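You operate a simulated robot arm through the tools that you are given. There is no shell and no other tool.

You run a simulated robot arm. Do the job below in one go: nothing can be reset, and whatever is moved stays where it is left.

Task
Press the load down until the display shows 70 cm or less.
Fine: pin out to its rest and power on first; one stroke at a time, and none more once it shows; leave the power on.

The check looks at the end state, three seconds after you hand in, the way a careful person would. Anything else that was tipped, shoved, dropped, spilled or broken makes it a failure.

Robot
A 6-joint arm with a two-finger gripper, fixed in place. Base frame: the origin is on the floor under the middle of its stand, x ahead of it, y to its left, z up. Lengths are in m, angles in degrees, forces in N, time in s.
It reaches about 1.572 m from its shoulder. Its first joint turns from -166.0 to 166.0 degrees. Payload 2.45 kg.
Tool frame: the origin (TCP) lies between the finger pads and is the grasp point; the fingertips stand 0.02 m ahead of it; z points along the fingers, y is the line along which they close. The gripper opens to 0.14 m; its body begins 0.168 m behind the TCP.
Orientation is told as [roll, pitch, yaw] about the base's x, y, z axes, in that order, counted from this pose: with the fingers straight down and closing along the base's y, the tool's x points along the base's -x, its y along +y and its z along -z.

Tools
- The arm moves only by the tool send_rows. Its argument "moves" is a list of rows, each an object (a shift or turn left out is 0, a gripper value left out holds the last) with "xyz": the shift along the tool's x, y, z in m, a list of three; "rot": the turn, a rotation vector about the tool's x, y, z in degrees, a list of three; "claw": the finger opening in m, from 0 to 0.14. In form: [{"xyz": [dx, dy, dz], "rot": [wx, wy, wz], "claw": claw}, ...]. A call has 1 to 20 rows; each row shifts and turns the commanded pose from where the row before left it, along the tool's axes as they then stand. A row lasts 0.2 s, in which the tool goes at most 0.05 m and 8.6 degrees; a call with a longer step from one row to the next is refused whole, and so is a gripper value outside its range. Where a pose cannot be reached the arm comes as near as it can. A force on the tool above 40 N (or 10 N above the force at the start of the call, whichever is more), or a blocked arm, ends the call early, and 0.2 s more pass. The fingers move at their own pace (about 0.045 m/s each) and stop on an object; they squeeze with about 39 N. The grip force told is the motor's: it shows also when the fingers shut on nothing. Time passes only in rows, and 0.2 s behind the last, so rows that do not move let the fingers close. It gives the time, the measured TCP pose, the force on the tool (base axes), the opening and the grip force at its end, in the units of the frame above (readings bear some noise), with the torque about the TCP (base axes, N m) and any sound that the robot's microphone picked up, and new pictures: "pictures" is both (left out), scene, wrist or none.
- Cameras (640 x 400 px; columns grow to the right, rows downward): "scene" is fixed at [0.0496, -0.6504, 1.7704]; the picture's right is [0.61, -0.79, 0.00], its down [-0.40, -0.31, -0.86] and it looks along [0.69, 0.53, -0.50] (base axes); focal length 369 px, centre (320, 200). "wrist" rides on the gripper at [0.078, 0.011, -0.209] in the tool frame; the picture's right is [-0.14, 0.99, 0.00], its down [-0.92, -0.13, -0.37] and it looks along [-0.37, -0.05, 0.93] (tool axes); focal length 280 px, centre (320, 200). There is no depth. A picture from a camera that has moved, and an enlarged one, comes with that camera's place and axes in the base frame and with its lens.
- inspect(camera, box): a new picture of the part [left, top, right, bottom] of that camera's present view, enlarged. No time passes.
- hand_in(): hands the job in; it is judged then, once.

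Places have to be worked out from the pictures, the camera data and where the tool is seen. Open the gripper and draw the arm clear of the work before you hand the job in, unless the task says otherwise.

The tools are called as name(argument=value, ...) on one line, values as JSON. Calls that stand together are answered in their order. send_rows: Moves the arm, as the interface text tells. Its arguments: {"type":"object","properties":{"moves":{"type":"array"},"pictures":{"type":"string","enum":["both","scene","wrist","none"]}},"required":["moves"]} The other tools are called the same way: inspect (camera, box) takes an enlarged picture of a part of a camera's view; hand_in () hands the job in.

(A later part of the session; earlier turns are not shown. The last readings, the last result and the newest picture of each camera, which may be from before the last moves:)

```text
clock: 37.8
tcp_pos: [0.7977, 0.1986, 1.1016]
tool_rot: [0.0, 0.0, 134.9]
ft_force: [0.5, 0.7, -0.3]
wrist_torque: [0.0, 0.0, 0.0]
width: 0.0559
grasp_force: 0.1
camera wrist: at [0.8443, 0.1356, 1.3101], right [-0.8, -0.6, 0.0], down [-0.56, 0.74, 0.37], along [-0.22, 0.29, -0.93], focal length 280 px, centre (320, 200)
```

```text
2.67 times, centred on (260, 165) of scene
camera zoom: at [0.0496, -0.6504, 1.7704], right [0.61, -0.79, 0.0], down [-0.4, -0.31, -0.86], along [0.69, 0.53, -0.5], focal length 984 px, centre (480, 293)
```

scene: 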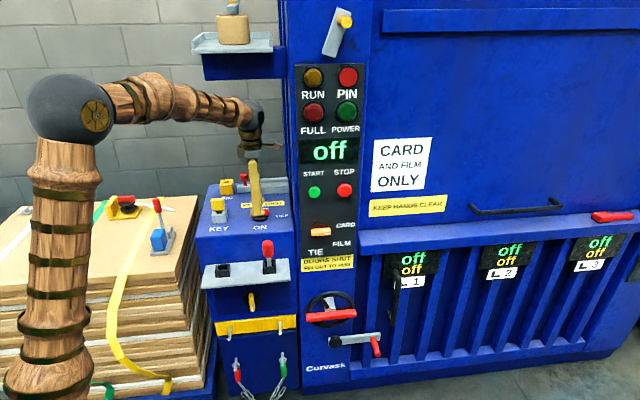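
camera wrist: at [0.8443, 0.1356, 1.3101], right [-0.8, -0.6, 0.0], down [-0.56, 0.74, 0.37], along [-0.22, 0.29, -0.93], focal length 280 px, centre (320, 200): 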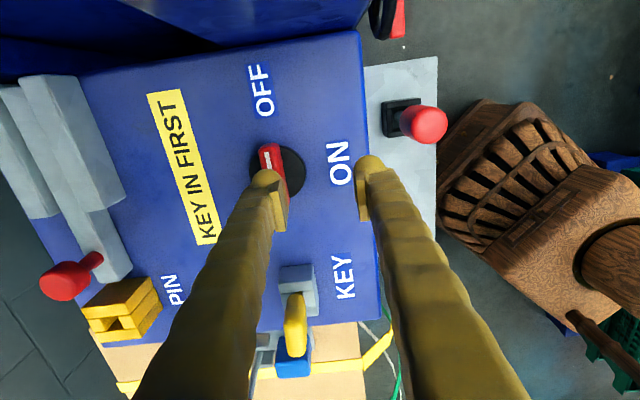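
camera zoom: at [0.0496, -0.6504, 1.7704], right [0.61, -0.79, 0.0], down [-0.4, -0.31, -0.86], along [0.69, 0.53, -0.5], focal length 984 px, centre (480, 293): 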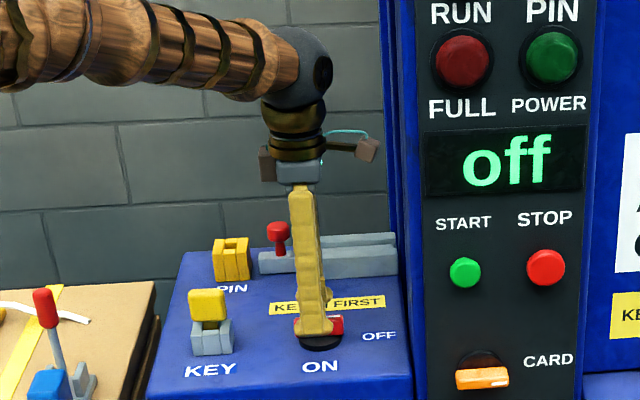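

The disc centre works out at about u≈0.428, n≈0.746, and the bar lies squarely along the machine's width. I'll shift 41 mm forward so the fingers straddle it, still above it, and check.

send_rows(moves=[{"xyz": [0.002, -0.0205, 0]}, {"xyz": [0.002, -0.0205, 0]}, {}], pictures="both")

inspect(camera="wrist", box=[220, 80, 420, 260])

inspect(camera="scene", box=[200, 60, 320, 240])

```text
clock: 38.6
tcp_pos: [0.83, 0.2239, 1.1019]
tool_rot: [0.0, -0.1, 134.9]
ft_force: [-0.4, 0.9, -0.7]
wrist_torque: [0.01, -0.03, -0.01]
width: 0.0562
grasp_force: 0.1
camera wrist: at [0.8756, 0.1607, 1.3095], right [-0.8, -0.6, 0.0], down [-0.56, 0.74, 0.37], along [-0.22, 0.29, -0.93], focal length 280 px, centre (320, 200)
```

scene: 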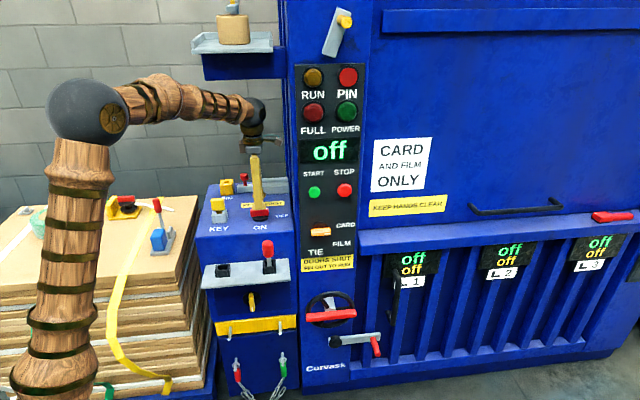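
wrist: 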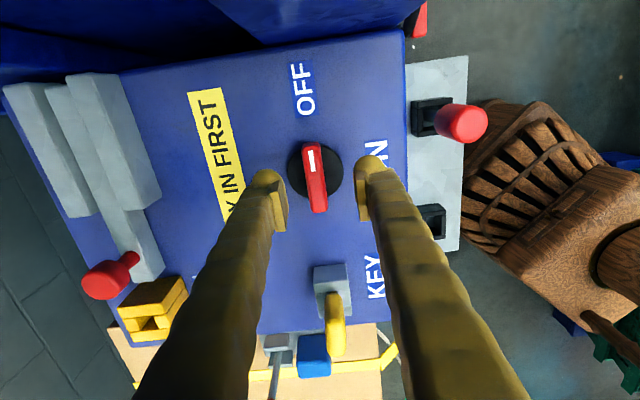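

```text
2.22 times, centred on (320, 170) of wrist
camera zoom: at [0.8756, 0.1607, 1.3095], right [-0.8, -0.6, 0.0], down [-0.56, 0.74, 0.37], along [-0.22, 0.29, -0.93], focal length 623 px, centre (320, 267)
```

zoom: 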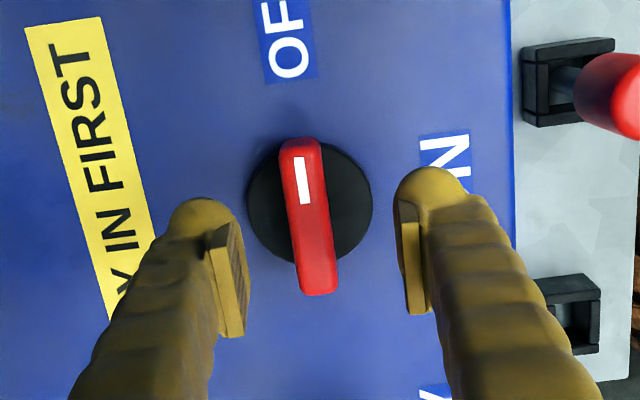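

```text
2.22 times, centred on (260, 150) of scene
camera zoom: at [0.0496, -0.6504, 1.7704], right [0.61, -0.79, 0.0], down [-0.4, -0.31, -0.86], along [0.69, 0.53, -0.5], focal length 820 px, centre (453, 311)
```

zoom: 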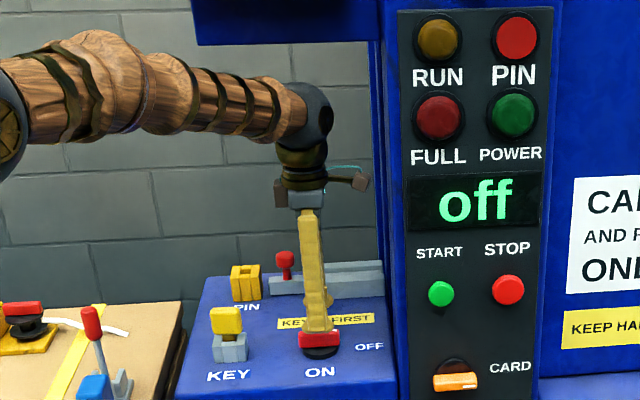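

The bar is between the fingers, with just 4 mm of forward trim needed. I'll trim and lower 38 mm so the pads stand either side of the bar.

send_rows(moves=[{"xyz": [0.001, -0.0043, 0]}, {"xyz": [0, 0, 0.0127]}, {"xyz": [0, 0, 0.0127]}, {"xyz": [0, 0, 0.0127]}, {}], pictures="both")

inspect(camera="wrist", box=[220, 80, 420, 260])

inspect(camera="scene", box=[220, 170, 300, 240])

```text
clock: 39.8
tcp_pos: [0.8336, 0.226, 1.0626]
tool_rot: [0.0, 0.0, 135.1]
ft_force: [-0.2, -0.3, 0.1]
wrist_torque: [0.01, 0.02, 0.02]
width: 0.0561
grasp_force: 0.0
camera wrist: at [0.8795, 0.163, 1.2712], right [-0.8, -0.6, 0.0], down [-0.56, 0.74, 0.37], along [-0.22, 0.29, -0.93], focal length 280 px, centre (320, 200)
```

scene: 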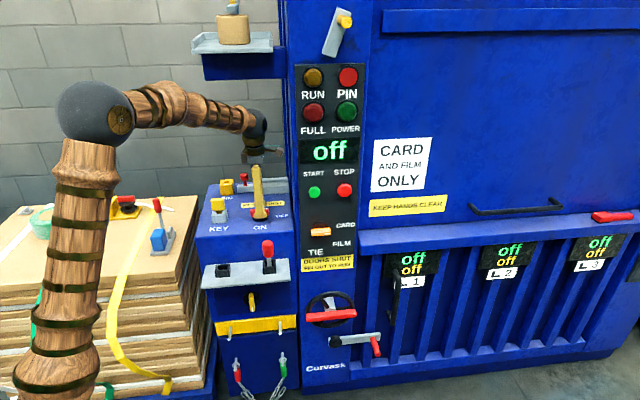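
wrist: 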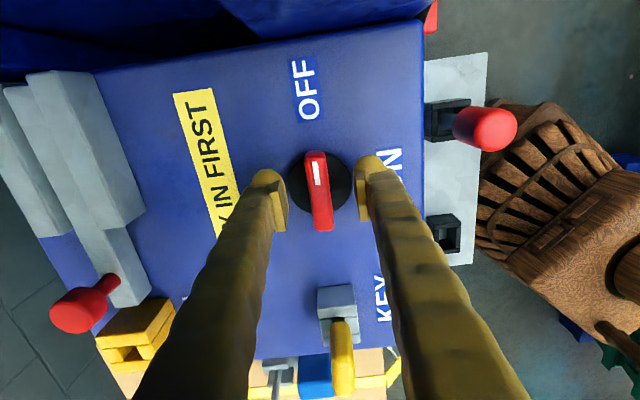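

```text
2.22 times, centred on (320, 170) of wrist
camera zoom: at [0.8795, 0.163, 1.2712], right [-0.8, -0.6, 0.0], down [-0.56, 0.74, 0.37], along [-0.22, 0.29, -0.93], focal length 623 px, centre (320, 267)
```

zoom: 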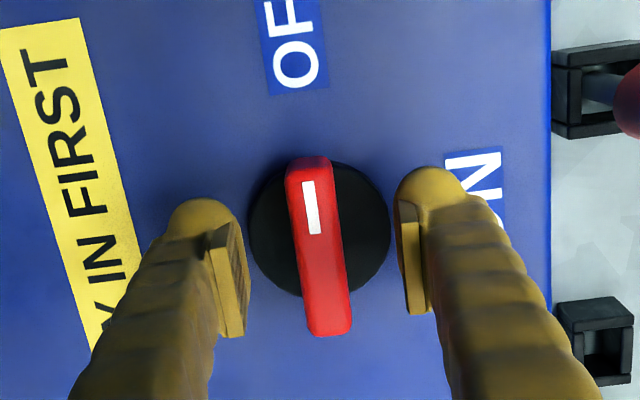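

```text
5.71 times, centred on (260, 205) of scene
camera zoom: at [0.0496, -0.6504, 1.7704], right [0.61, -0.79, 0.0], down [-0.4, -0.31, -0.86], along [0.69, 0.53, -0.5], focal length 2108 px, centre (663, 171)
```

zoom: 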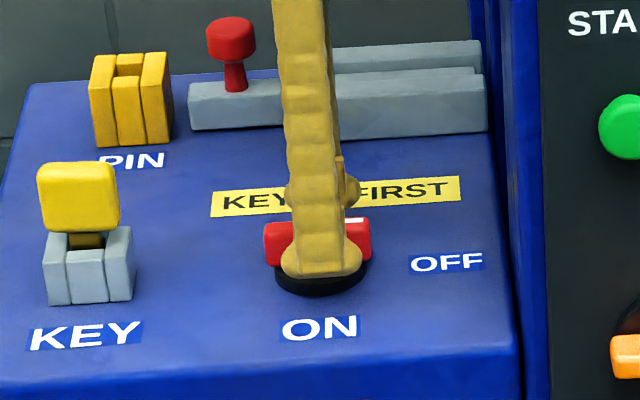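

The pads are either side of the bar at its height. I'll close on the bar.

send_rows(moves=[{"claw": 0.03}, {"claw": 0.02}, {"claw": 0.008}, {}, {}, {}], pictures="both")

inspect(camera="wrist", box=[220, 80, 420, 260])

```text
clock: 41.2
tcp_pos: [0.8327, 0.2263, 1.0631]
tool_rot: [0.1, 0.1, 135.0]
ft_force: [16.2, 12.7, -3.7]
wrist_torque: [0.13, -0.17, -0.05]
width: 0.0169
grasp_force: 42.0
camera wrist: at [0.8798, 0.1634, 1.2712], right [-0.8, -0.6, 0.0], down [-0.56, 0.74, 0.37], along [-0.22, 0.29, -0.93], focal length 280 px, centre (320, 200)
```

scene: 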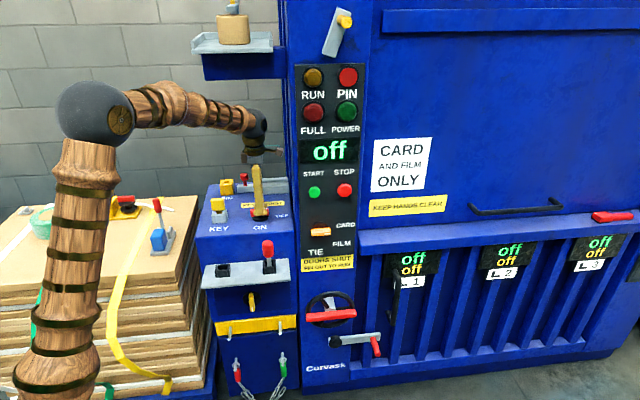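
wrist: 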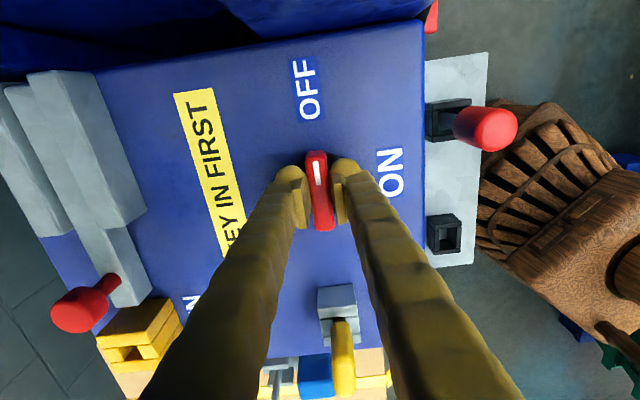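

```text
2.22 times, centred on (320, 170) of wrist
camera zoom: at [0.8798, 0.1634, 1.2712], right [-0.8, -0.6, 0.0], down [-0.56, 0.74, 0.37], along [-0.22, 0.29, -0.93], focal length 623 px, centre (320, 267)
```

zoom: 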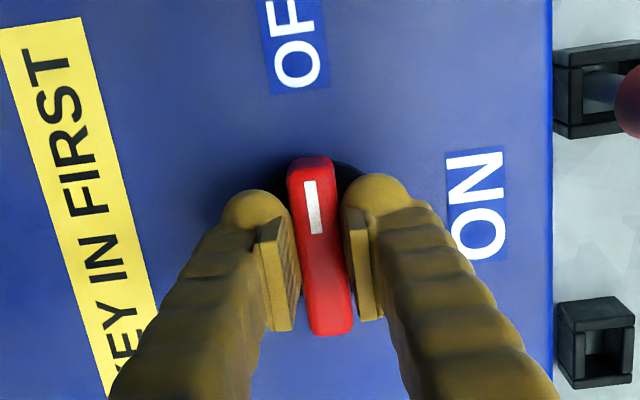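

The bar is held (17 mm), with about 20 N of side force in the forward direction. I'll trim 3 mm that way to unload it, then begin the clockwise turn with the first quarter.

send_rows(moves=[{"xyz": [0, -0.003, 0]}, {}, {"rot": [0, 0, 8.18]}, {"rot": [0, 0, 8.18]}, {"rot": [0, 0, 8.18]}, {}], pictures="both")

inspect(camera="wrist", box=[220, 80, 420, 260])

```text
clock: 42.0
tcp_pos: [0.8329, 0.2272, 1.0631]
tool_rot: [0.3, 0.0, 126.8]
ft_force: [-8.3, -2.9, 5.9]
wrist_torque: [-0.01, 0.11, 0.05]
width: 0.0173
grasp_force: 42.5
stopped in row 4: the force on the tool passed its limit at 43 N (the readings are from after the stop); the commanded pose is now the measured one
camera wrist: at [0.8712, 0.1576, 1.2712], right [-0.88, -0.48, 0.01], down [-0.45, 0.81, 0.37], along [-0.18, 0.32, -0.93], focal length 280 px, centre (320, 200)
```

scene: 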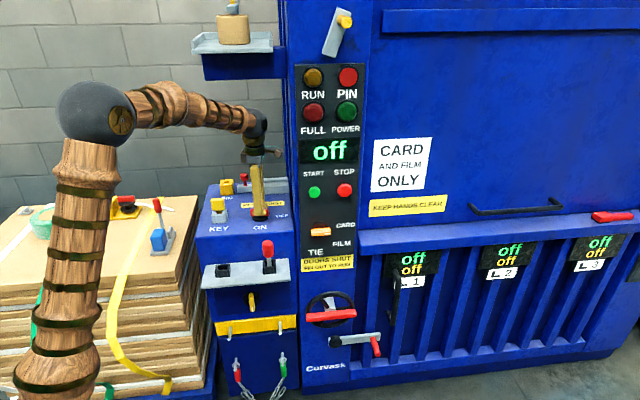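
wrist: 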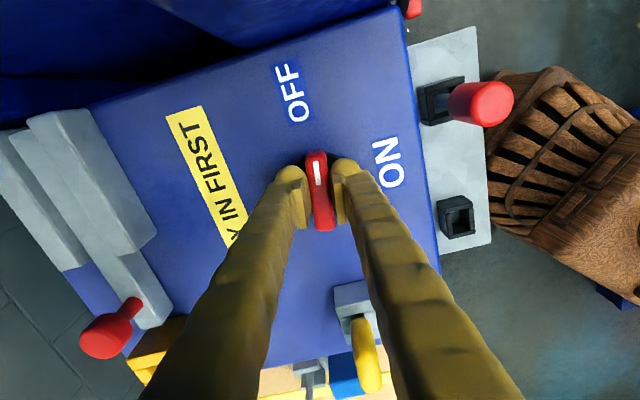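

```text
2.22 times, centred on (320, 170) of wrist
camera zoom: at [0.8712, 0.1576, 1.2712], right [-0.88, -0.48, 0.01], down [-0.45, 0.81, 0.37], along [-0.18, 0.32, -0.93], focal length 623 px, centre (320, 267)
```

zoom: 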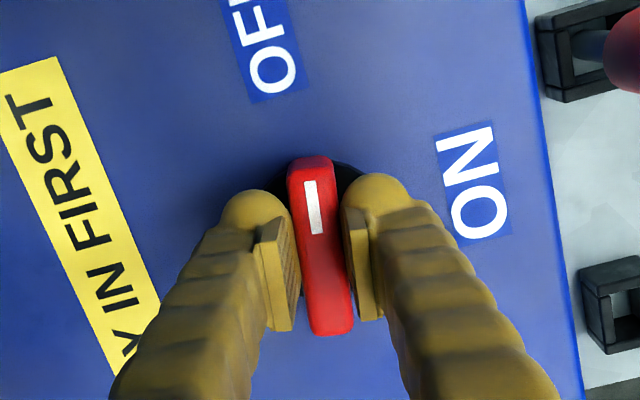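

The knob is turning with the gripper (yaw now 126.8°), though the force briefly peaked at 43 N. The residual is small now, so I'll continue with smaller steps.

send_rows(moves=[{"rot": [0, 0, 3]}, {"rot": [0, 0, 3]}, {"rot": [0, 0, 3]}, {"rot": [0, 0, 3]}, {}], pictures="wrist")

```text
clock: 43.2
tcp_pos: [0.8328, 0.2261, 1.063]
tool_rot: [0.4, 0.0, 114.8]
ft_force: [-30.0, -15.2, 9.8]
wrist_torque: [-0.17, 0.28, 0.14]
width: 0.017
grasp_force: 42.8
camera wrist: at [0.8555, 0.1508, 1.2712], right [-0.96, -0.29, 0.01], down [-0.27, 0.89, 0.37], along [-0.11, 0.35, -0.93], focal length 280 px, centre (320, 200)
```

wrist: 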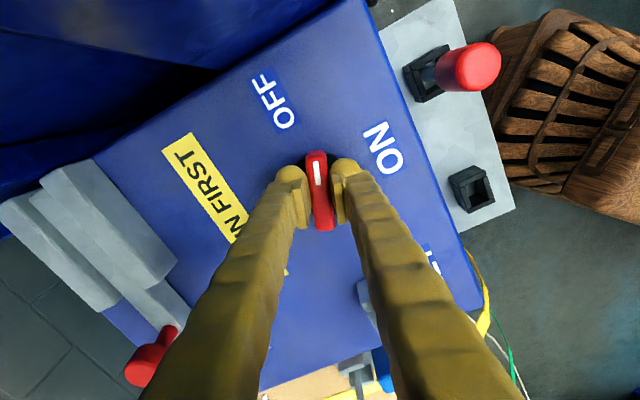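

The bar is following (20° so far) with a 33 N side load along the tool's +y. This means the pivot is a few mm off the TCP along the bar, so I'll relieve it sideways and add an arc correction to the following steps.

send_rows(moves=[{"xyz": [0, 0.001, 0]}, {}], pictures="none")

```text
clock: 43.9
tcp_pos: [0.8329, 0.2269, 1.0636]
tool_rot: [0.1, 0.1, 114.8]
ft_force: [-21.0, -9.6, 9.7]
wrist_torque: [-0.12, 0.19, 0.08]
width: 0.0169
grasp_force: 43.4
```

send_rows(moves=[{"xyz": [0, 0.002, 0]}, {"rot": [0, 0, 4], "xyz": [0, 0.0007, 0]}, {"rot": [0, 0, 4], "xyz": [0, 0.0007, 0]}, {"rot": [0, 0, 4], "xyz": [0, 0.0007, 0]}, {"rot": [0, 0, 4], "xyz": [0, 0.0007, 0]}, {}], pictures="wrist")

```text
clock: 44.7
tcp_pos: [0.8319, 0.2262, 1.064]
tool_rot: [-0.1, 0.1, 106.4]
ft_force: [3.3, 2.7, -3.9]
wrist_torque: [0.09, -0.01, -0.01]
width: 0.0172
grasp_force: 42.8
stopped in row 4: the force on the tool passed its limit at 44 N (the readings are from after the stop); the commanded pose is now the measured one
camera wrist: at [0.8422, 0.1475, 1.2712], right [-0.99, -0.15, 0.0], down [-0.14, 0.92, 0.37], along [-0.05, 0.36, -0.93], focal length 280 px, centre (320, 200)
```

wrist: 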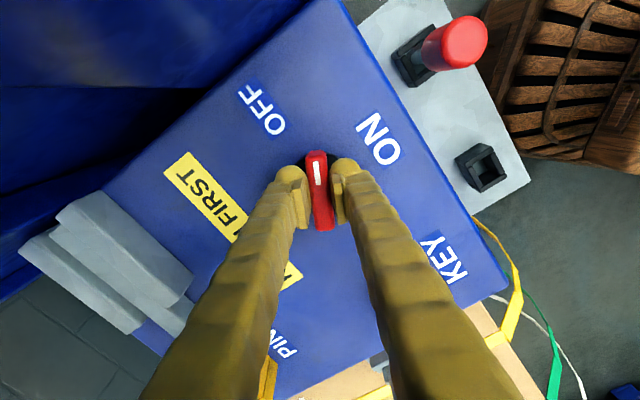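

It has turned to 106° and the load reset to near zero; my side correction was too strong. I'll continue with slow pure rotation and read the force.

send_rows(moves=[{"rot": [0, 0, 2]}, {"rot": [0, 0, 2]}, {"rot": [0, 0, 2]}, {"rot": [0, 0, 2]}, {}], pictures="none")

```text
clock: 45.9
tcp_pos: [0.832, 0.2264, 1.0624]
tool_rot: [0.0, 0.1, 98.2]
ft_force: [4.0, -4.3, -8.9]
wrist_torque: [-0.07, -0.06, -0.02]
width: 0.0172
grasp_force: 42.2
```

Pure rotation now loads it only slightly (yaw 98°). I'll continue 25° more.

send_rows(moves=[{"rot": [0, 0, 2.5]}, {"rot": [0, 0, 2.5]}, {"rot": [0, 0, 2.5]}, {"rot": [0, 0, 2.5]}, {"rot": [0, 0, 2.5]}, {"rot": [0, 0, 2.5]}, {"rot": [0, 0, 2.5]}, {"rot": [0, 0, 2.5]}, {"rot": [0, 0, 2.5]}, {"rot": [0, 0, 2.5]}, {}], pictures="wrist")

```text
clock: 47.8
tcp_pos: [0.8313, 0.2267, 1.0628]
tool_rot: [0.0, 0.1, 78.0]
ft_force: [-9.2, 1.1, 5.5]
wrist_torque: [0.08, 0.06, 0.05]
width: 0.017
grasp_force: 42.8
stopped in row 9: the force on the tool passed its limit at 41 N (the readings are from after the stop); the commanded pose is now the measured one
camera wrist: at [0.8027, 0.1514, 1.2713], right [-0.94, 0.34, 0.0], down [0.32, 0.87, 0.37], along [0.12, 0.35, -0.93], focal length 280 px, centre (320, 200)
```

wrist: 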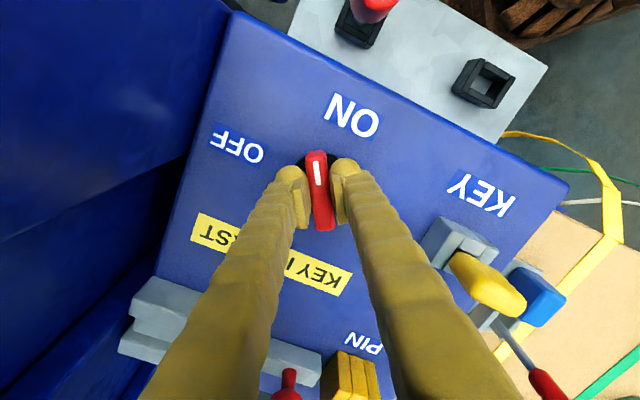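

It's at yaw 78° with the bar still following and the force reset. I'll continue.

send_rows(moves=[{"rot": [0, 0, 2.5]}, {"rot": [0, 0, 2.5]}, {"rot": [0, 0, 2.5]}, {"rot": [0, 0, 2.5]}, {"rot": [0, 0, 2.5]}, {"rot": [0, 0, 2.5]}, {"rot": [0, 0, 2.5]}, {}], pictures="both")

```text
clock: 49.6
tcp_pos: [0.8299, 0.226, 1.0627]
tool_rot: [0.0, 0.1, 60.5]
ft_force: [-9.6, 1.9, 5.8]
wrist_torque: [0.04, 0.1, 0.07]
width: 0.0172
grasp_force: 42.8
stopped in row 8: the force on the tool passed its limit at 40 N (the readings are from after the stop); the commanded pose is now the measured one
camera wrist: at [0.7809, 0.1633, 1.2713], right [-0.79, 0.61, 0.0], down [0.57, 0.74, 0.37], along [0.22, 0.29, -0.93], focal length 280 px, centre (320, 200)
```

scene: 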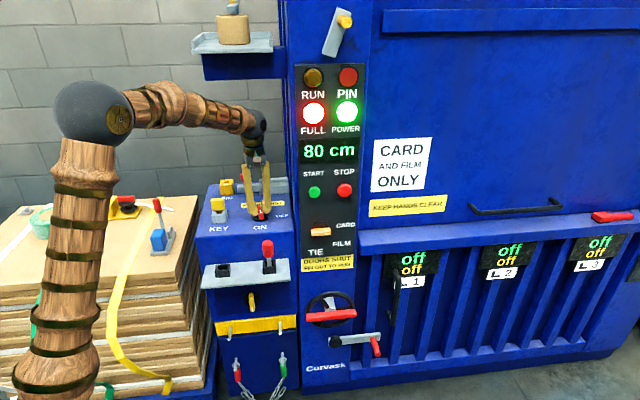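
wrist: 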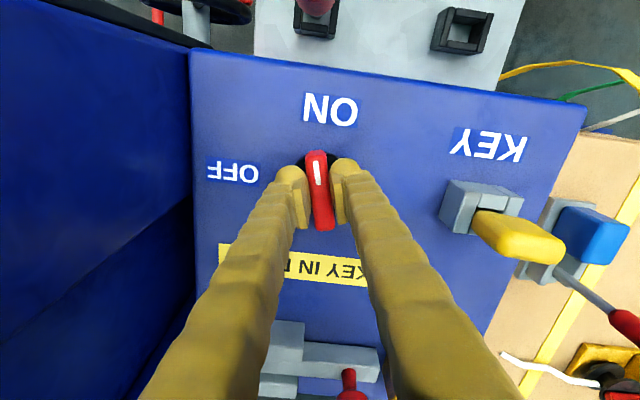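

Power is on: the display reads 80 cm and POWER and FULL are lit. I'll finish the last ~15° so the knob sits fully at ON.

send_rows(moves=[{"xyz": [0, 0.0008, 0]}, {"rot": [0, 0, 2.5], "xyz": [0, 0.0003, 0]}, {"rot": [0, 0, 2.5], "xyz": [0, 0.0003, 0]}, {"rot": [0, 0, 2.5], "xyz": [0, 0.0003, 0]}, {"rot": [0, 0, 2.5], "xyz": [0, 0.0003, 0]}, {"rot": [0, 0, 2.5], "xyz": [0, 0.0003, 0]}, {"rot": [0, 0, 2.5], "xyz": [0, 0.0003, 0]}, {}], pictures="both")

inspect(camera="wrist", box=[200, 60, 440, 280])

inspect(camera="scene", box=[290, 55, 370, 210])

```text
clock: 51.4
tcp_pos: [0.8273, 0.2283, 1.0632]
tool_rot: [0.1, 0.1, 45.4]
ft_force: [26.2, -10.9, 7.5]
wrist_torque: [-0.09, -0.29, -0.11]
width: 0.0169
grasp_force: 42.7
camera wrist: at [0.765, 0.1785, 1.2712], right [-0.61, 0.79, 0.0], down [0.74, 0.57, 0.37], along [0.29, 0.22, -0.93], focal length 280 px, centre (320, 200)
```

scene: 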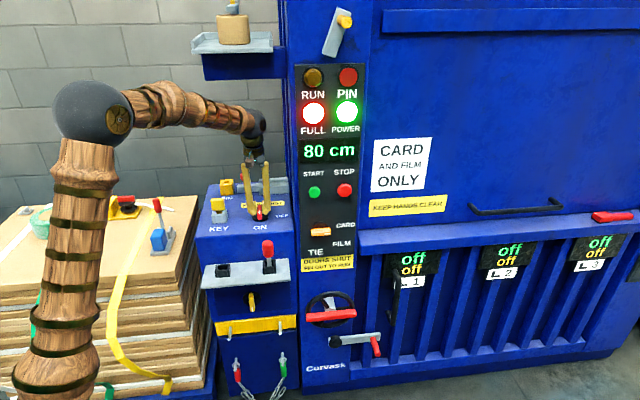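
wrist: 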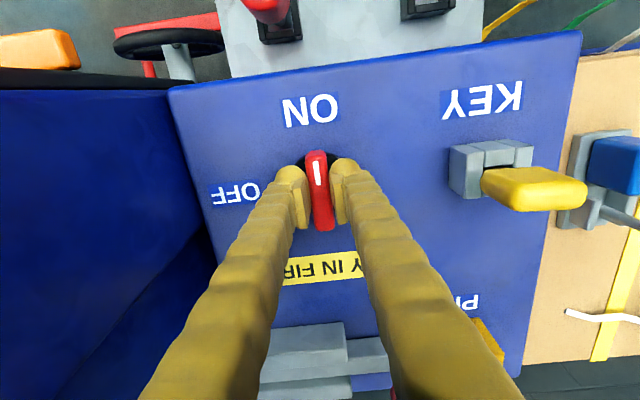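

```text
1.82 times, centred on (320, 170) of wrist
camera zoom: at [0.765, 0.1785, 1.2712], right [-0.61, 0.79, 0.0], down [0.74, 0.57, 0.37], along [0.29, 0.22, -0.93], focal length 510 px, centre (320, 254)
```

zoom: 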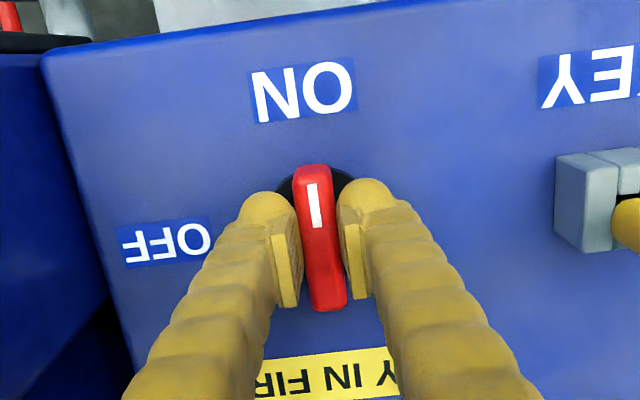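

```text
2.58 times, centred on (330, 132) of scene
camera zoom: at [0.0496, -0.6504, 1.7704], right [0.61, -0.79, 0.0], down [-0.4, -0.31, -0.86], along [0.69, 0.53, -0.5], focal length 952 px, centre (294, 374)
```

zoom: 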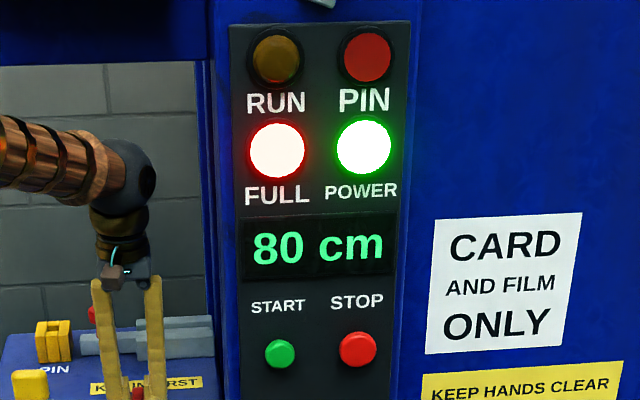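

The knob is fully at ON with the display steady at 80 cm. I'll relieve the 26 N side load, open, rise 4 cm (staying under the overhead shelf) and back away toward the robot.

send_rows(moves=[{"xyz": [0, -0.0022, 0]}, {"claw": 0.03}, {"claw": 0.056}, {}, {}, {"xyz": [0, 0, -0.02]}, {"xyz": [0, 0, -0.02]}, {}], pictures="both")

inspect(camera="wrist", box=[200, 60, 440, 280])

```text
clock: 53.2
tcp_pos: [0.8285, 0.2259, 1.103]
tool_rot: [0.1, 0.3, 45.5]
ft_force: [-0.6, 0.1, 0.5]
wrist_torque: [0.0, -0.02, 0.03]
width: 0.056
grasp_force: 0.0
camera wrist: at [0.7662, 0.1774, 1.3113], right [-0.61, 0.79, 0.0], down [0.74, 0.57, 0.37], along [0.29, 0.22, -0.93], focal length 280 px, centre (320, 200)
```

scene: 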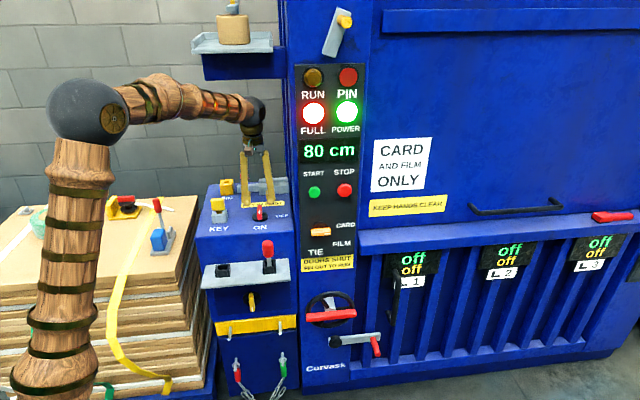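
wrist: 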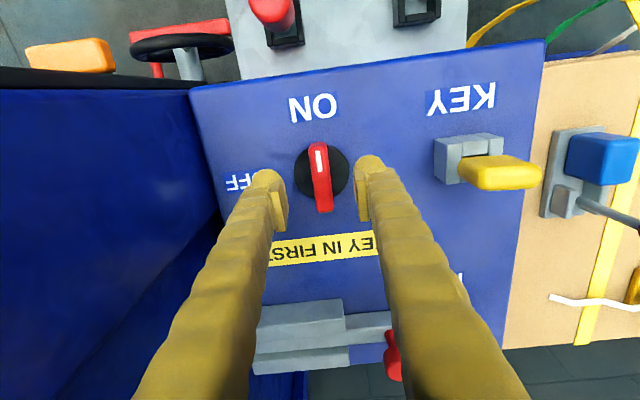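

```text
1.82 times, centred on (320, 170) of wrist
camera zoom: at [0.7662, 0.1774, 1.3113], right [-0.61, 0.79, 0.0], down [0.74, 0.57, 0.37], along [0.29, 0.22, -0.93], focal length 510 px, centre (320, 254)
```

zoom: 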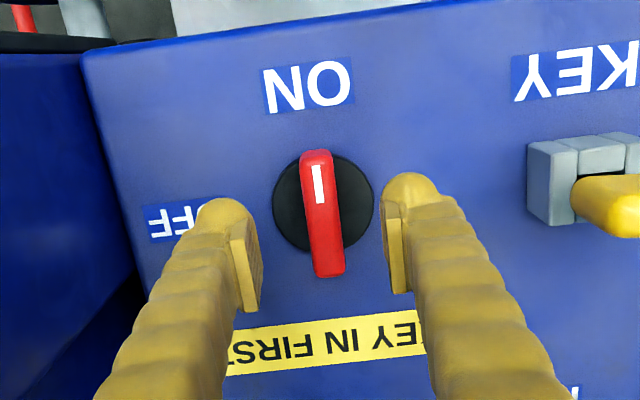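

The knob stands cleanly at ON. I'll retreat straight back, then move across in front of the START button's column while closing the fingers.

send_rows(moves=[{"xyz": [0.037, 0, 0]}, {"xyz": [0.037, 0, 0]}, {"xyz": [0.037, 0, 0]}, {"xyz": [0.037, 0, 0]}, {"xyz": [0.037, 0, 0]}, {"xyz": [0.037, 0, 0]}, {"xyz": [0.037, 0, 0]}, {"xyz": [0, -0.0376, -0.0174], "claw": 0.0}, {"xyz": [0, -0.0376, -0.0174]}, {"xyz": [0, -0.0376, -0.0174]}, {"xyz": [0, -0.0376, -0.0174]}, {"xyz": [0, -0.0376, -0.0174]}, {}], pictures="both")

```text
clock: 56.0
tcp_pos: [0.7825, -0.0889, 1.1896]
tool_rot: [0.0, 0.2, 45.5]
ft_force: [-0.4, 0.2, 0.0]
wrist_torque: [-0.01, -0.02, -0.03]
width: 0.0001
grasp_force: 29.8
camera wrist: at [0.7192, -0.1381, 1.3982], right [-0.61, 0.79, 0.0], down [0.74, 0.57, 0.37], along [0.29, 0.22, -0.93], focal length 280 px, centre (320, 200)
```

scene: 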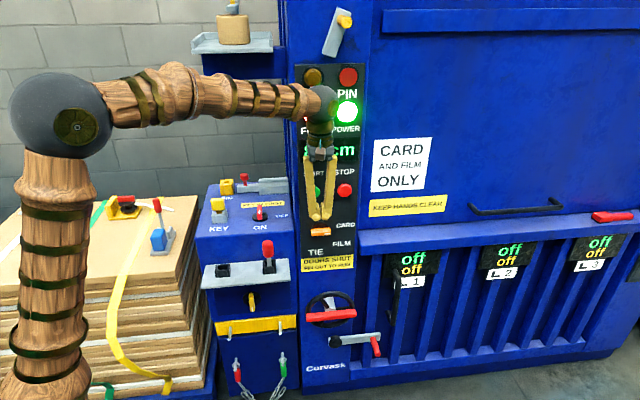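
wrist: 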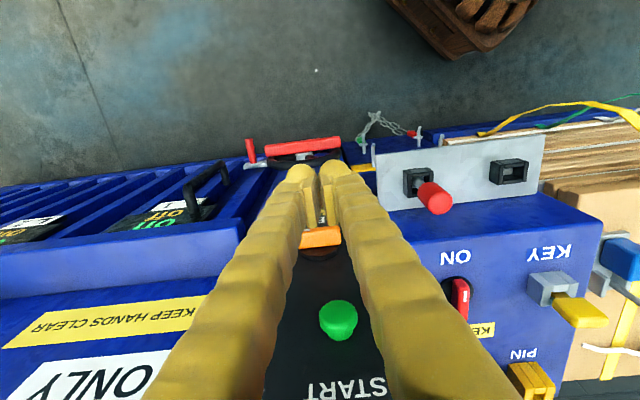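

START lies at about u=0.617, n≈0.62, z≈1.19. I'll swing the closed gripper to nearly horizontal, facing the panel, while staying 13 cm away from it.

send_rows(moves=[{"rot": [0, -8.4, 0]}, {"rot": [0, -8.4, 0]}, {"rot": [0, -8.4, 0]}, {"rot": [0, -8.4, 0]}, {"rot": [0, -8.4, 0]}, {"rot": [0, -8.4, 0]}, {"rot": [0, -8.4, 0]}, {"rot": [0, -8.4, 0]}, {"rot": [0, -8.4, 0]}, {"rot": [0, -8.4, 0]}, {}], pictures="both")

```text
clock: 58.4
tcp_pos: [0.7818, -0.0899, 1.1898]
tool_rot: [0.9, -83.9, 44.6]
ft_force: [-0.2, 0.0, 0.2]
wrist_torque: [-0.01, 0.01, -0.04]
width: 0.0
grasp_force: 29.4
camera wrist: at [0.6219, -0.2376, 1.1337], right [-0.7, 0.7, 0.14], down [-0.1, -0.28, 0.95], along [0.71, 0.65, 0.27], focal length 280 px, centre (320, 200)
```

scene: 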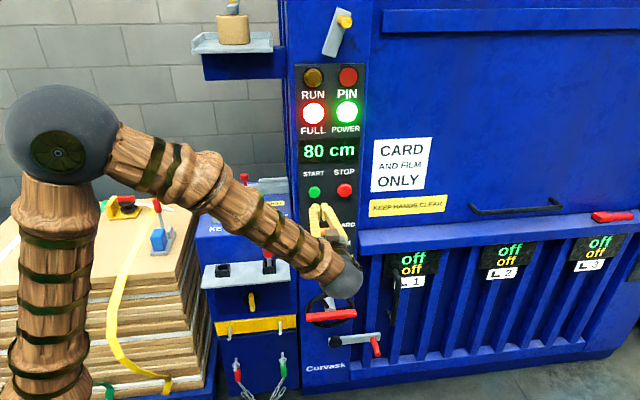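
wrist: 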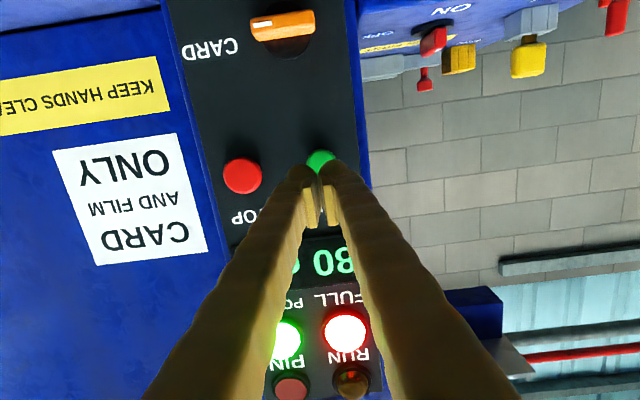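

The button is dead ahead of the fingertips and the scene camera has a clear view of the display. I'll approach to about 2 cm short of the START face.

send_rows(moves=[{"xyz": [0.001, 0, 0.03]}, {"xyz": [0.001, 0, 0.03]}, {"xyz": [0.001, 0, 0.025]}, {}], pictures="both")

inspect(camera="scene", box=[290, 160, 370, 240])

inspect(camera="wrist", box=[240, 100, 400, 260])

```text
clock: 59.4
tcp_pos: [0.8411, -0.0299, 1.1787]
tool_rot: [0.7, -83.9, 44.8]
ft_force: [0.0, 0.6, 0.6]
wrist_torque: [0.02, 0.01, -0.01]
width: 0.0
grasp_force: 29.2
camera wrist: at [0.6816, -0.1777, 1.1222], right [-0.7, 0.7, 0.14], down [-0.1, -0.28, 0.95], along [0.71, 0.65, 0.26], focal length 280 px, centre (320, 200)
```

scene: 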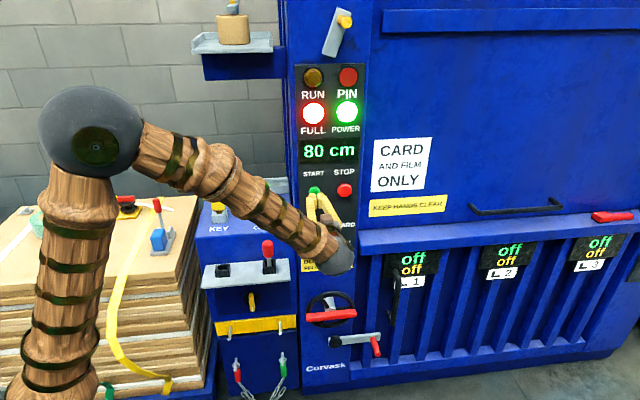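
wrist: 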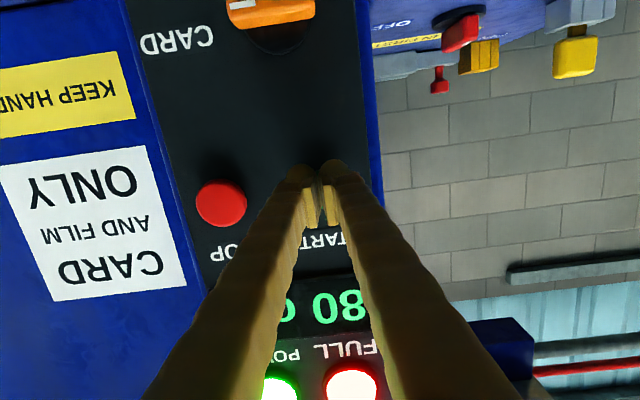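

```text
5.00 times, centred on (330, 200) of scene
camera zoom: at [0.0496, -0.6504, 1.7704], right [0.61, -0.79, 0.0], down [-0.4, -0.31, -0.86], along [0.69, 0.53, -0.5], focal length 1845 px, centre (270, 200)
```

zoom: 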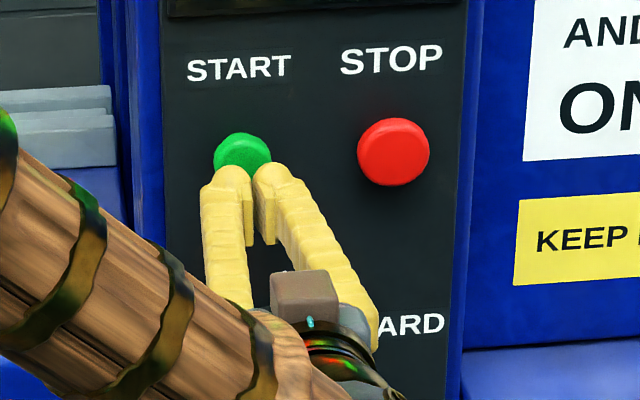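

```text
2.50 times, centred on (320, 180) of wrist
camera zoom: at [0.6816, -0.1777, 1.1222], right [-0.7, 0.7, 0.14], down [-0.1, -0.28, 0.95], along [0.71, 0.65, 0.26], focal length 701 px, centre (320, 250)
```

zoom: 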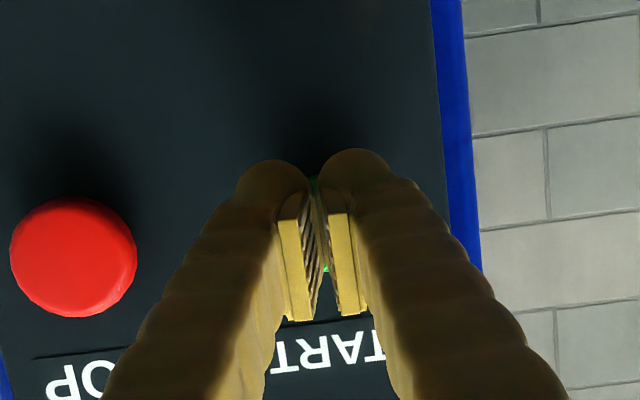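

The tips sit about 12 mm low relative to the button's centre. I'll raise by that and edge forward 1 cm.

send_rows(moves=[{"xyz": [-0.0119, 0, -0.0012]}, {"xyz": [-0.0005, 0, 0.005]}, {"xyz": [-0.0005, 0, 0.005]}, {}], pictures="both")

inspect(camera="scene", box=[290, 130, 370, 220])

```text
clock: 60.4
tcp_pos: [0.8484, -0.0223, 1.1903]
tool_rot: [0.9, -83.7, 44.6]
ft_force: [0.4, 0.1, 0.5]
wrist_torque: [-0.02, 0.01, -0.02]
width: 0.0
grasp_force: 29.9
camera wrist: at [0.688, -0.1704, 1.1341], right [-0.7, 0.7, 0.14], down [-0.1, -0.28, 0.95], along [0.71, 0.65, 0.26], focal length 280 px, centre (320, 200)
```

scene: 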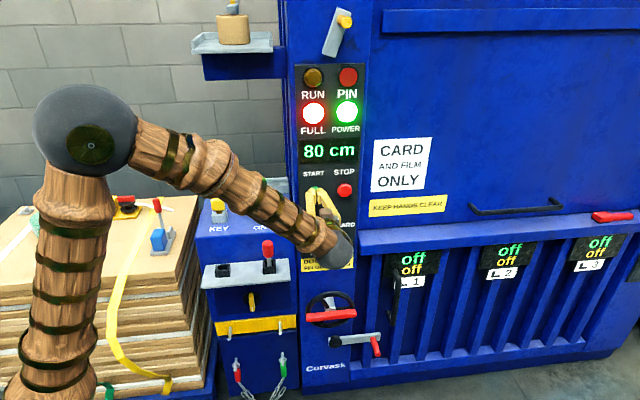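
wrist: 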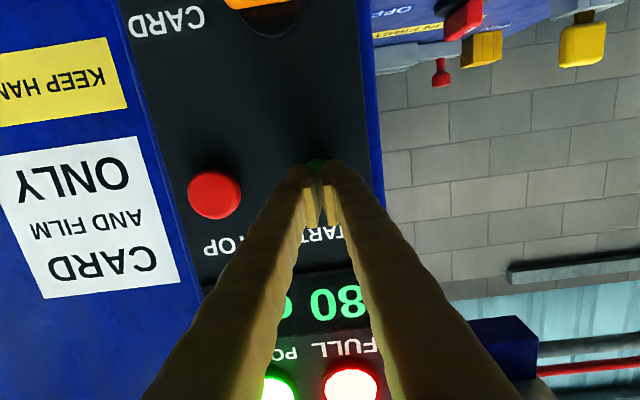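

```text
4.44 times, centred on (330, 175) of scene
camera zoom: at [0.0496, -0.6504, 1.7704], right [0.61, -0.79, 0.0], down [-0.4, -0.31, -0.86], along [0.69, 0.53, -0.5], focal length 1640 px, centre (276, 311)
```

zoom: 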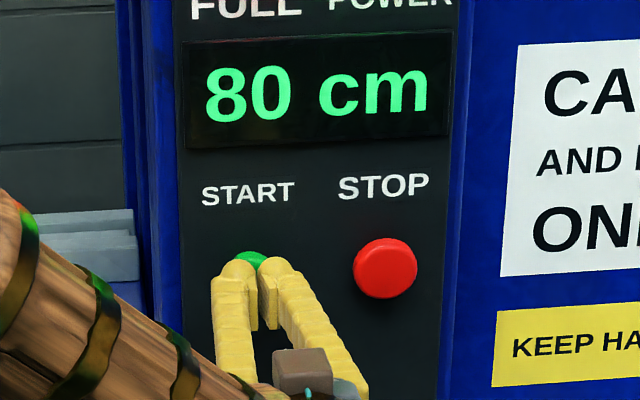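

The tips now cover the START button and the display still reads 80 cm. I'll press in small steps and watch for contact, sound or the RUN lamp.

send_rows(moves=[{"xyz": [-0.0004, 0, 0.004]}, {"xyz": [-0.0004, 0, 0.004]}, {}], pictures="scene")

```text
clock: 61.2
tcp_pos: [0.8537, -0.0165, 1.1891]
tool_rot: [0.9, -83.8, 44.6]
ft_force: [0.0, -0.6, 0.5]
wrist_torque: [-0.01, 0.0, 0.02]
width: 0.0
grasp_force: 30.0
```

scene: 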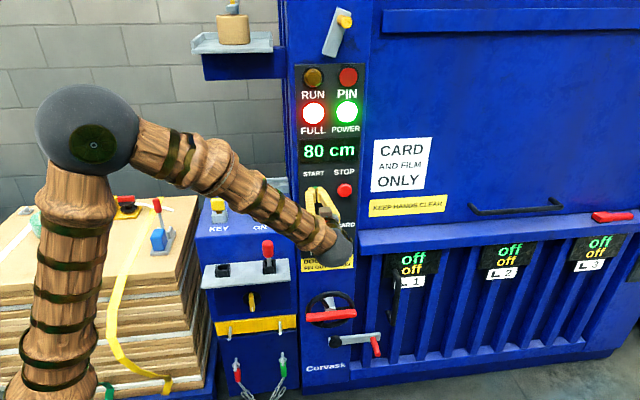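

send_rows(moves=[{"xyz": [-0.0004, 0, 0.003]}, {"xyz": [-0.0004, 0, 0.003]}, {}], pictures="scene")

```text
clock: 62.0
tcp_pos: [0.8574, -0.0127, 1.1905]
tool_rot: [0.9, -84.0, 44.6]
ft_force: [-0.7, -2.5, 0.4]
wrist_torque: [0.02, -0.03, -0.06]
width: 0.0061
grasp_force: 29.6
```

scene: 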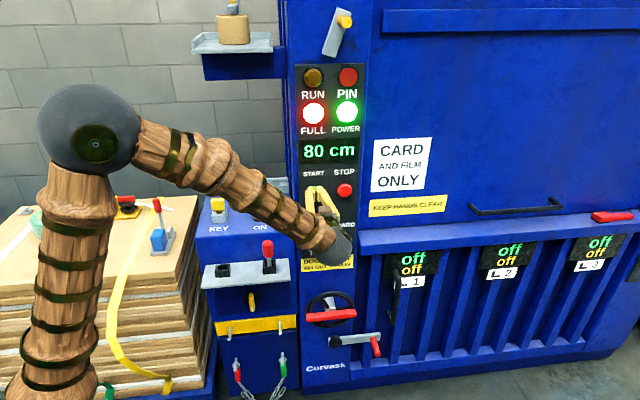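

First contact: 2.6 N, with the tips nudged slightly apart by the button's dome. I'll press a few millimetres more.

send_rows(moves=[{"xyz": [-0.0003, 0, 0.003]}, {"xyz": [-0.0003, 0, 0.003]}, {}], pictures="scene")

```text
clock: 62.8
tcp_pos: [0.8625, -0.0084, 1.1907]
tool_rot: [0.9, -83.9, 44.5]
ft_force: [-21.1, -14.6, 0.0]
wrist_torque: [0.14, -0.13, 0.0]
width: 0.006
grasp_force: 29.5
```

scene: 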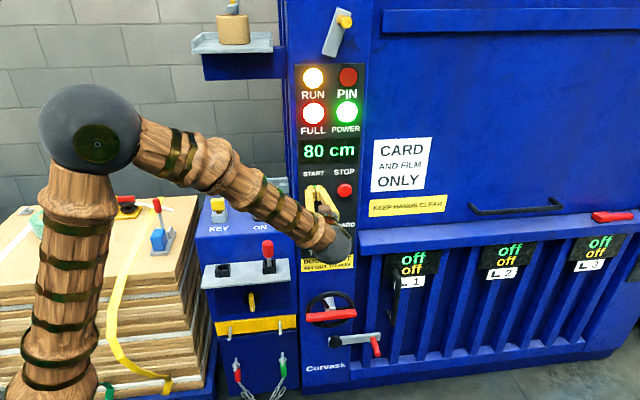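

RUN lit up, so the stroke has started. I'll back off the button at once and wait, watching the display.

send_rows(moves=[{"xyz": [0.001, 0, -0.01]}, {"xyz": [0.001, 0, -0.01]}, {"xyz": [0.001, 0, -0.01]}, {}, {}, {}], pictures="scene")

```text
clock: 64.2
tcp_pos: [0.8412, -0.0284, 1.191]
tool_rot: [0.9, -83.9, 44.6]
ft_force: [-0.3, -0.8, -0.4]
wrist_torque: [-0.02, -0.04, 0.01]
width: 0.0
grasp_force: 28.7
```

scene: 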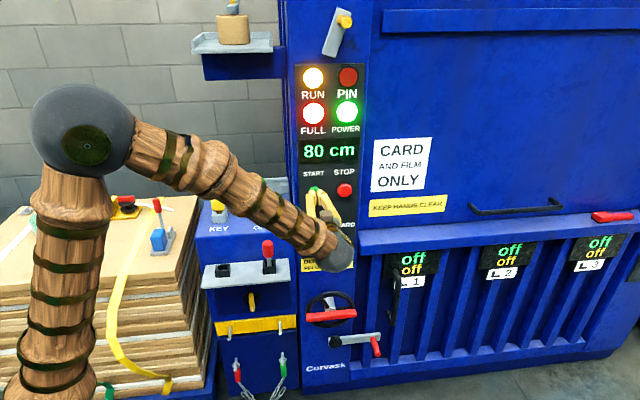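

RUN is still lit with the display at 80 cm, so I'll wait for the stroke to finish.

send_rows(moves=[{}, {}, {}, {}, {}, {}, {}, {}, {}, {}], pictures="scene")

```text
clock: 66.4
tcp_pos: [0.8409, -0.0302, 1.1904]
tool_rot: [0.9, -83.9, 44.6]
ft_force: [-0.4, 0.0, 0.5]
wrist_torque: [-0.02, -0.02, 0.0]
width: 0.0
grasp_force: 29.4
```

scene: 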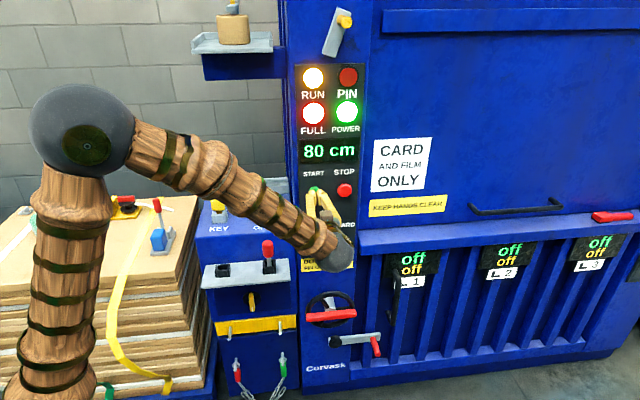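

RUN is still lit and nothing else has changed. I'll keep waiting.

send_rows(moves=[{}, {}, {}, {}, {}, {}, {}, {}, {}, {}, {}, {}, {}, {}, {}], pictures="scene")

```text
clock: 69.6
tcp_pos: [0.8402, -0.0292, 1.1899]
tool_rot: [0.8, -84.0, 44.6]
ft_force: [0.0, 0.3, -0.6]
wrist_torque: [0.05, -0.01, -0.03]
width: 0.0
grasp_force: 29.5
```

scene: 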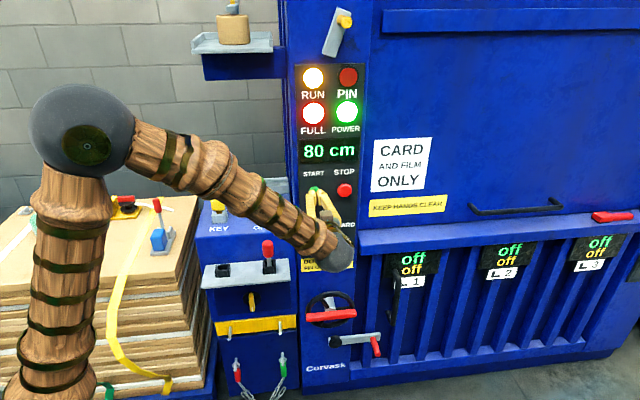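

send_rows(moves=[{}, {}, {}, {}, {}, {}, {}, {}, {}, {}, {}, {}, {}, {}, {}], pictures="scene")

```text
clock: 72.8
tcp_pos: [0.8417, -0.03, 1.19]
tool_rot: [0.9, -83.9, 44.6]
ft_force: [-0.2, -0.1, 0.1]
wrist_torque: [0.02, -0.03, -0.01]
width: 0.0002
grasp_force: 29.6
```

scene: 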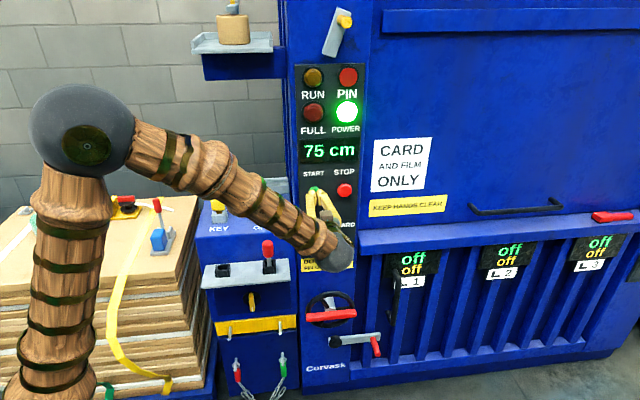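

The first stroke is done: RUN and FULL are off and the display reads 75 cm, so one more is needed. I'll press START again the same way.

send_rows(moves=[{"xyz": [-0.001, 0, 0.01]}, {"xyz": [-0.001, 0, 0.01]}, {"xyz": [-0.0005, 0, 0.005]}, {"xyz": [-0.0005, 0, 0.005]}, {}], pictures="scene")

```text
clock: 74.0
tcp_pos: [0.8619, -0.009, 1.1901]
tool_rot: [0.9, -83.9, 44.7]
ft_force: [-23.7, -12.3, -0.9]
wrist_torque: [0.13, -0.16, 0.08]
width: 0.0062
grasp_force: 28.9
```

scene: 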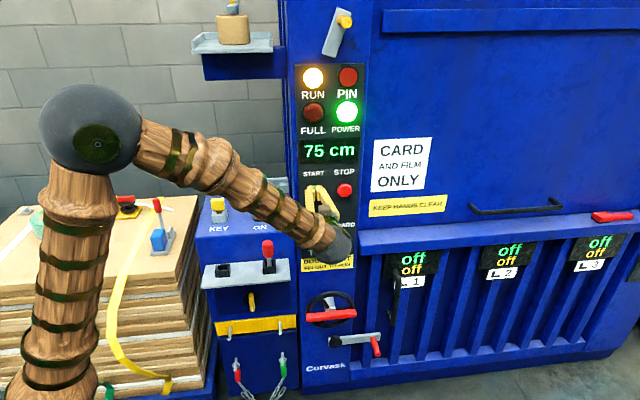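

RUN is lit again, so I'll back off the button and wait for the stroke to finish.

send_rows(moves=[{"xyz": [0.001, 0, -0.01]}, {"xyz": [0.001, 0, -0.01]}, {"xyz": [0.001, 0, -0.01]}, {}, {}, {}, {}, {}, {}, {}, {}, {}, {}, {}, {}, {}, {}, {}, {}, {}], pictures="scene")

send_rows(moves=[{}, {}, {}, {}, {}, {}, {}, {}, {}, {}, {}, {}, {}, {}, {}, {}, {}, {}, {}, {}], pictures="scene")

```text
clock: 78.2
tcp_pos: [0.8414, -0.0301, 1.1908]
tool_rot: [0.9, -83.9, 44.6]
ft_force: [0.6, -0.7, 0.2]
wrist_torque: [-0.04, -0.01, -0.02]
width: 0.0
grasp_force: 29.2
```

scene: 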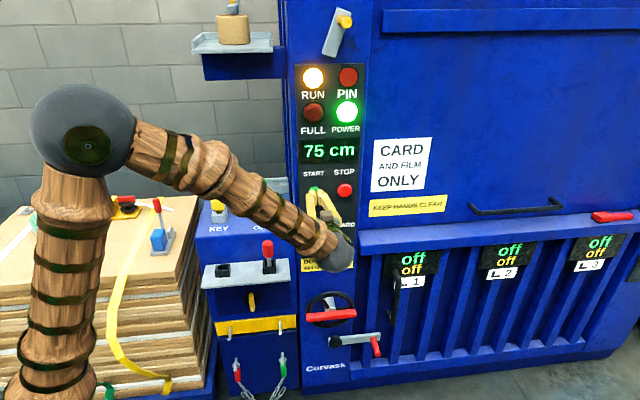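

```text
clock: 82.4
tcp_pos: [0.8421, -0.0292, 1.189]
tool_rot: [0.9, -84.0, 44.6]
ft_force: [0.5, -0.7, -0.7]
wrist_torque: [-0.01, 0.01, 0.01]
width: 0.0002
grasp_force: 30.0
```

scene: 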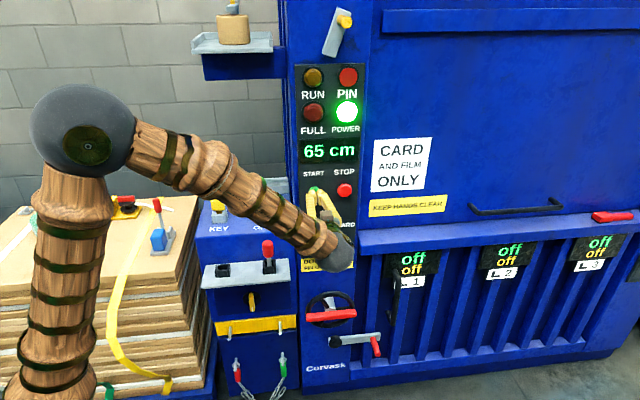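

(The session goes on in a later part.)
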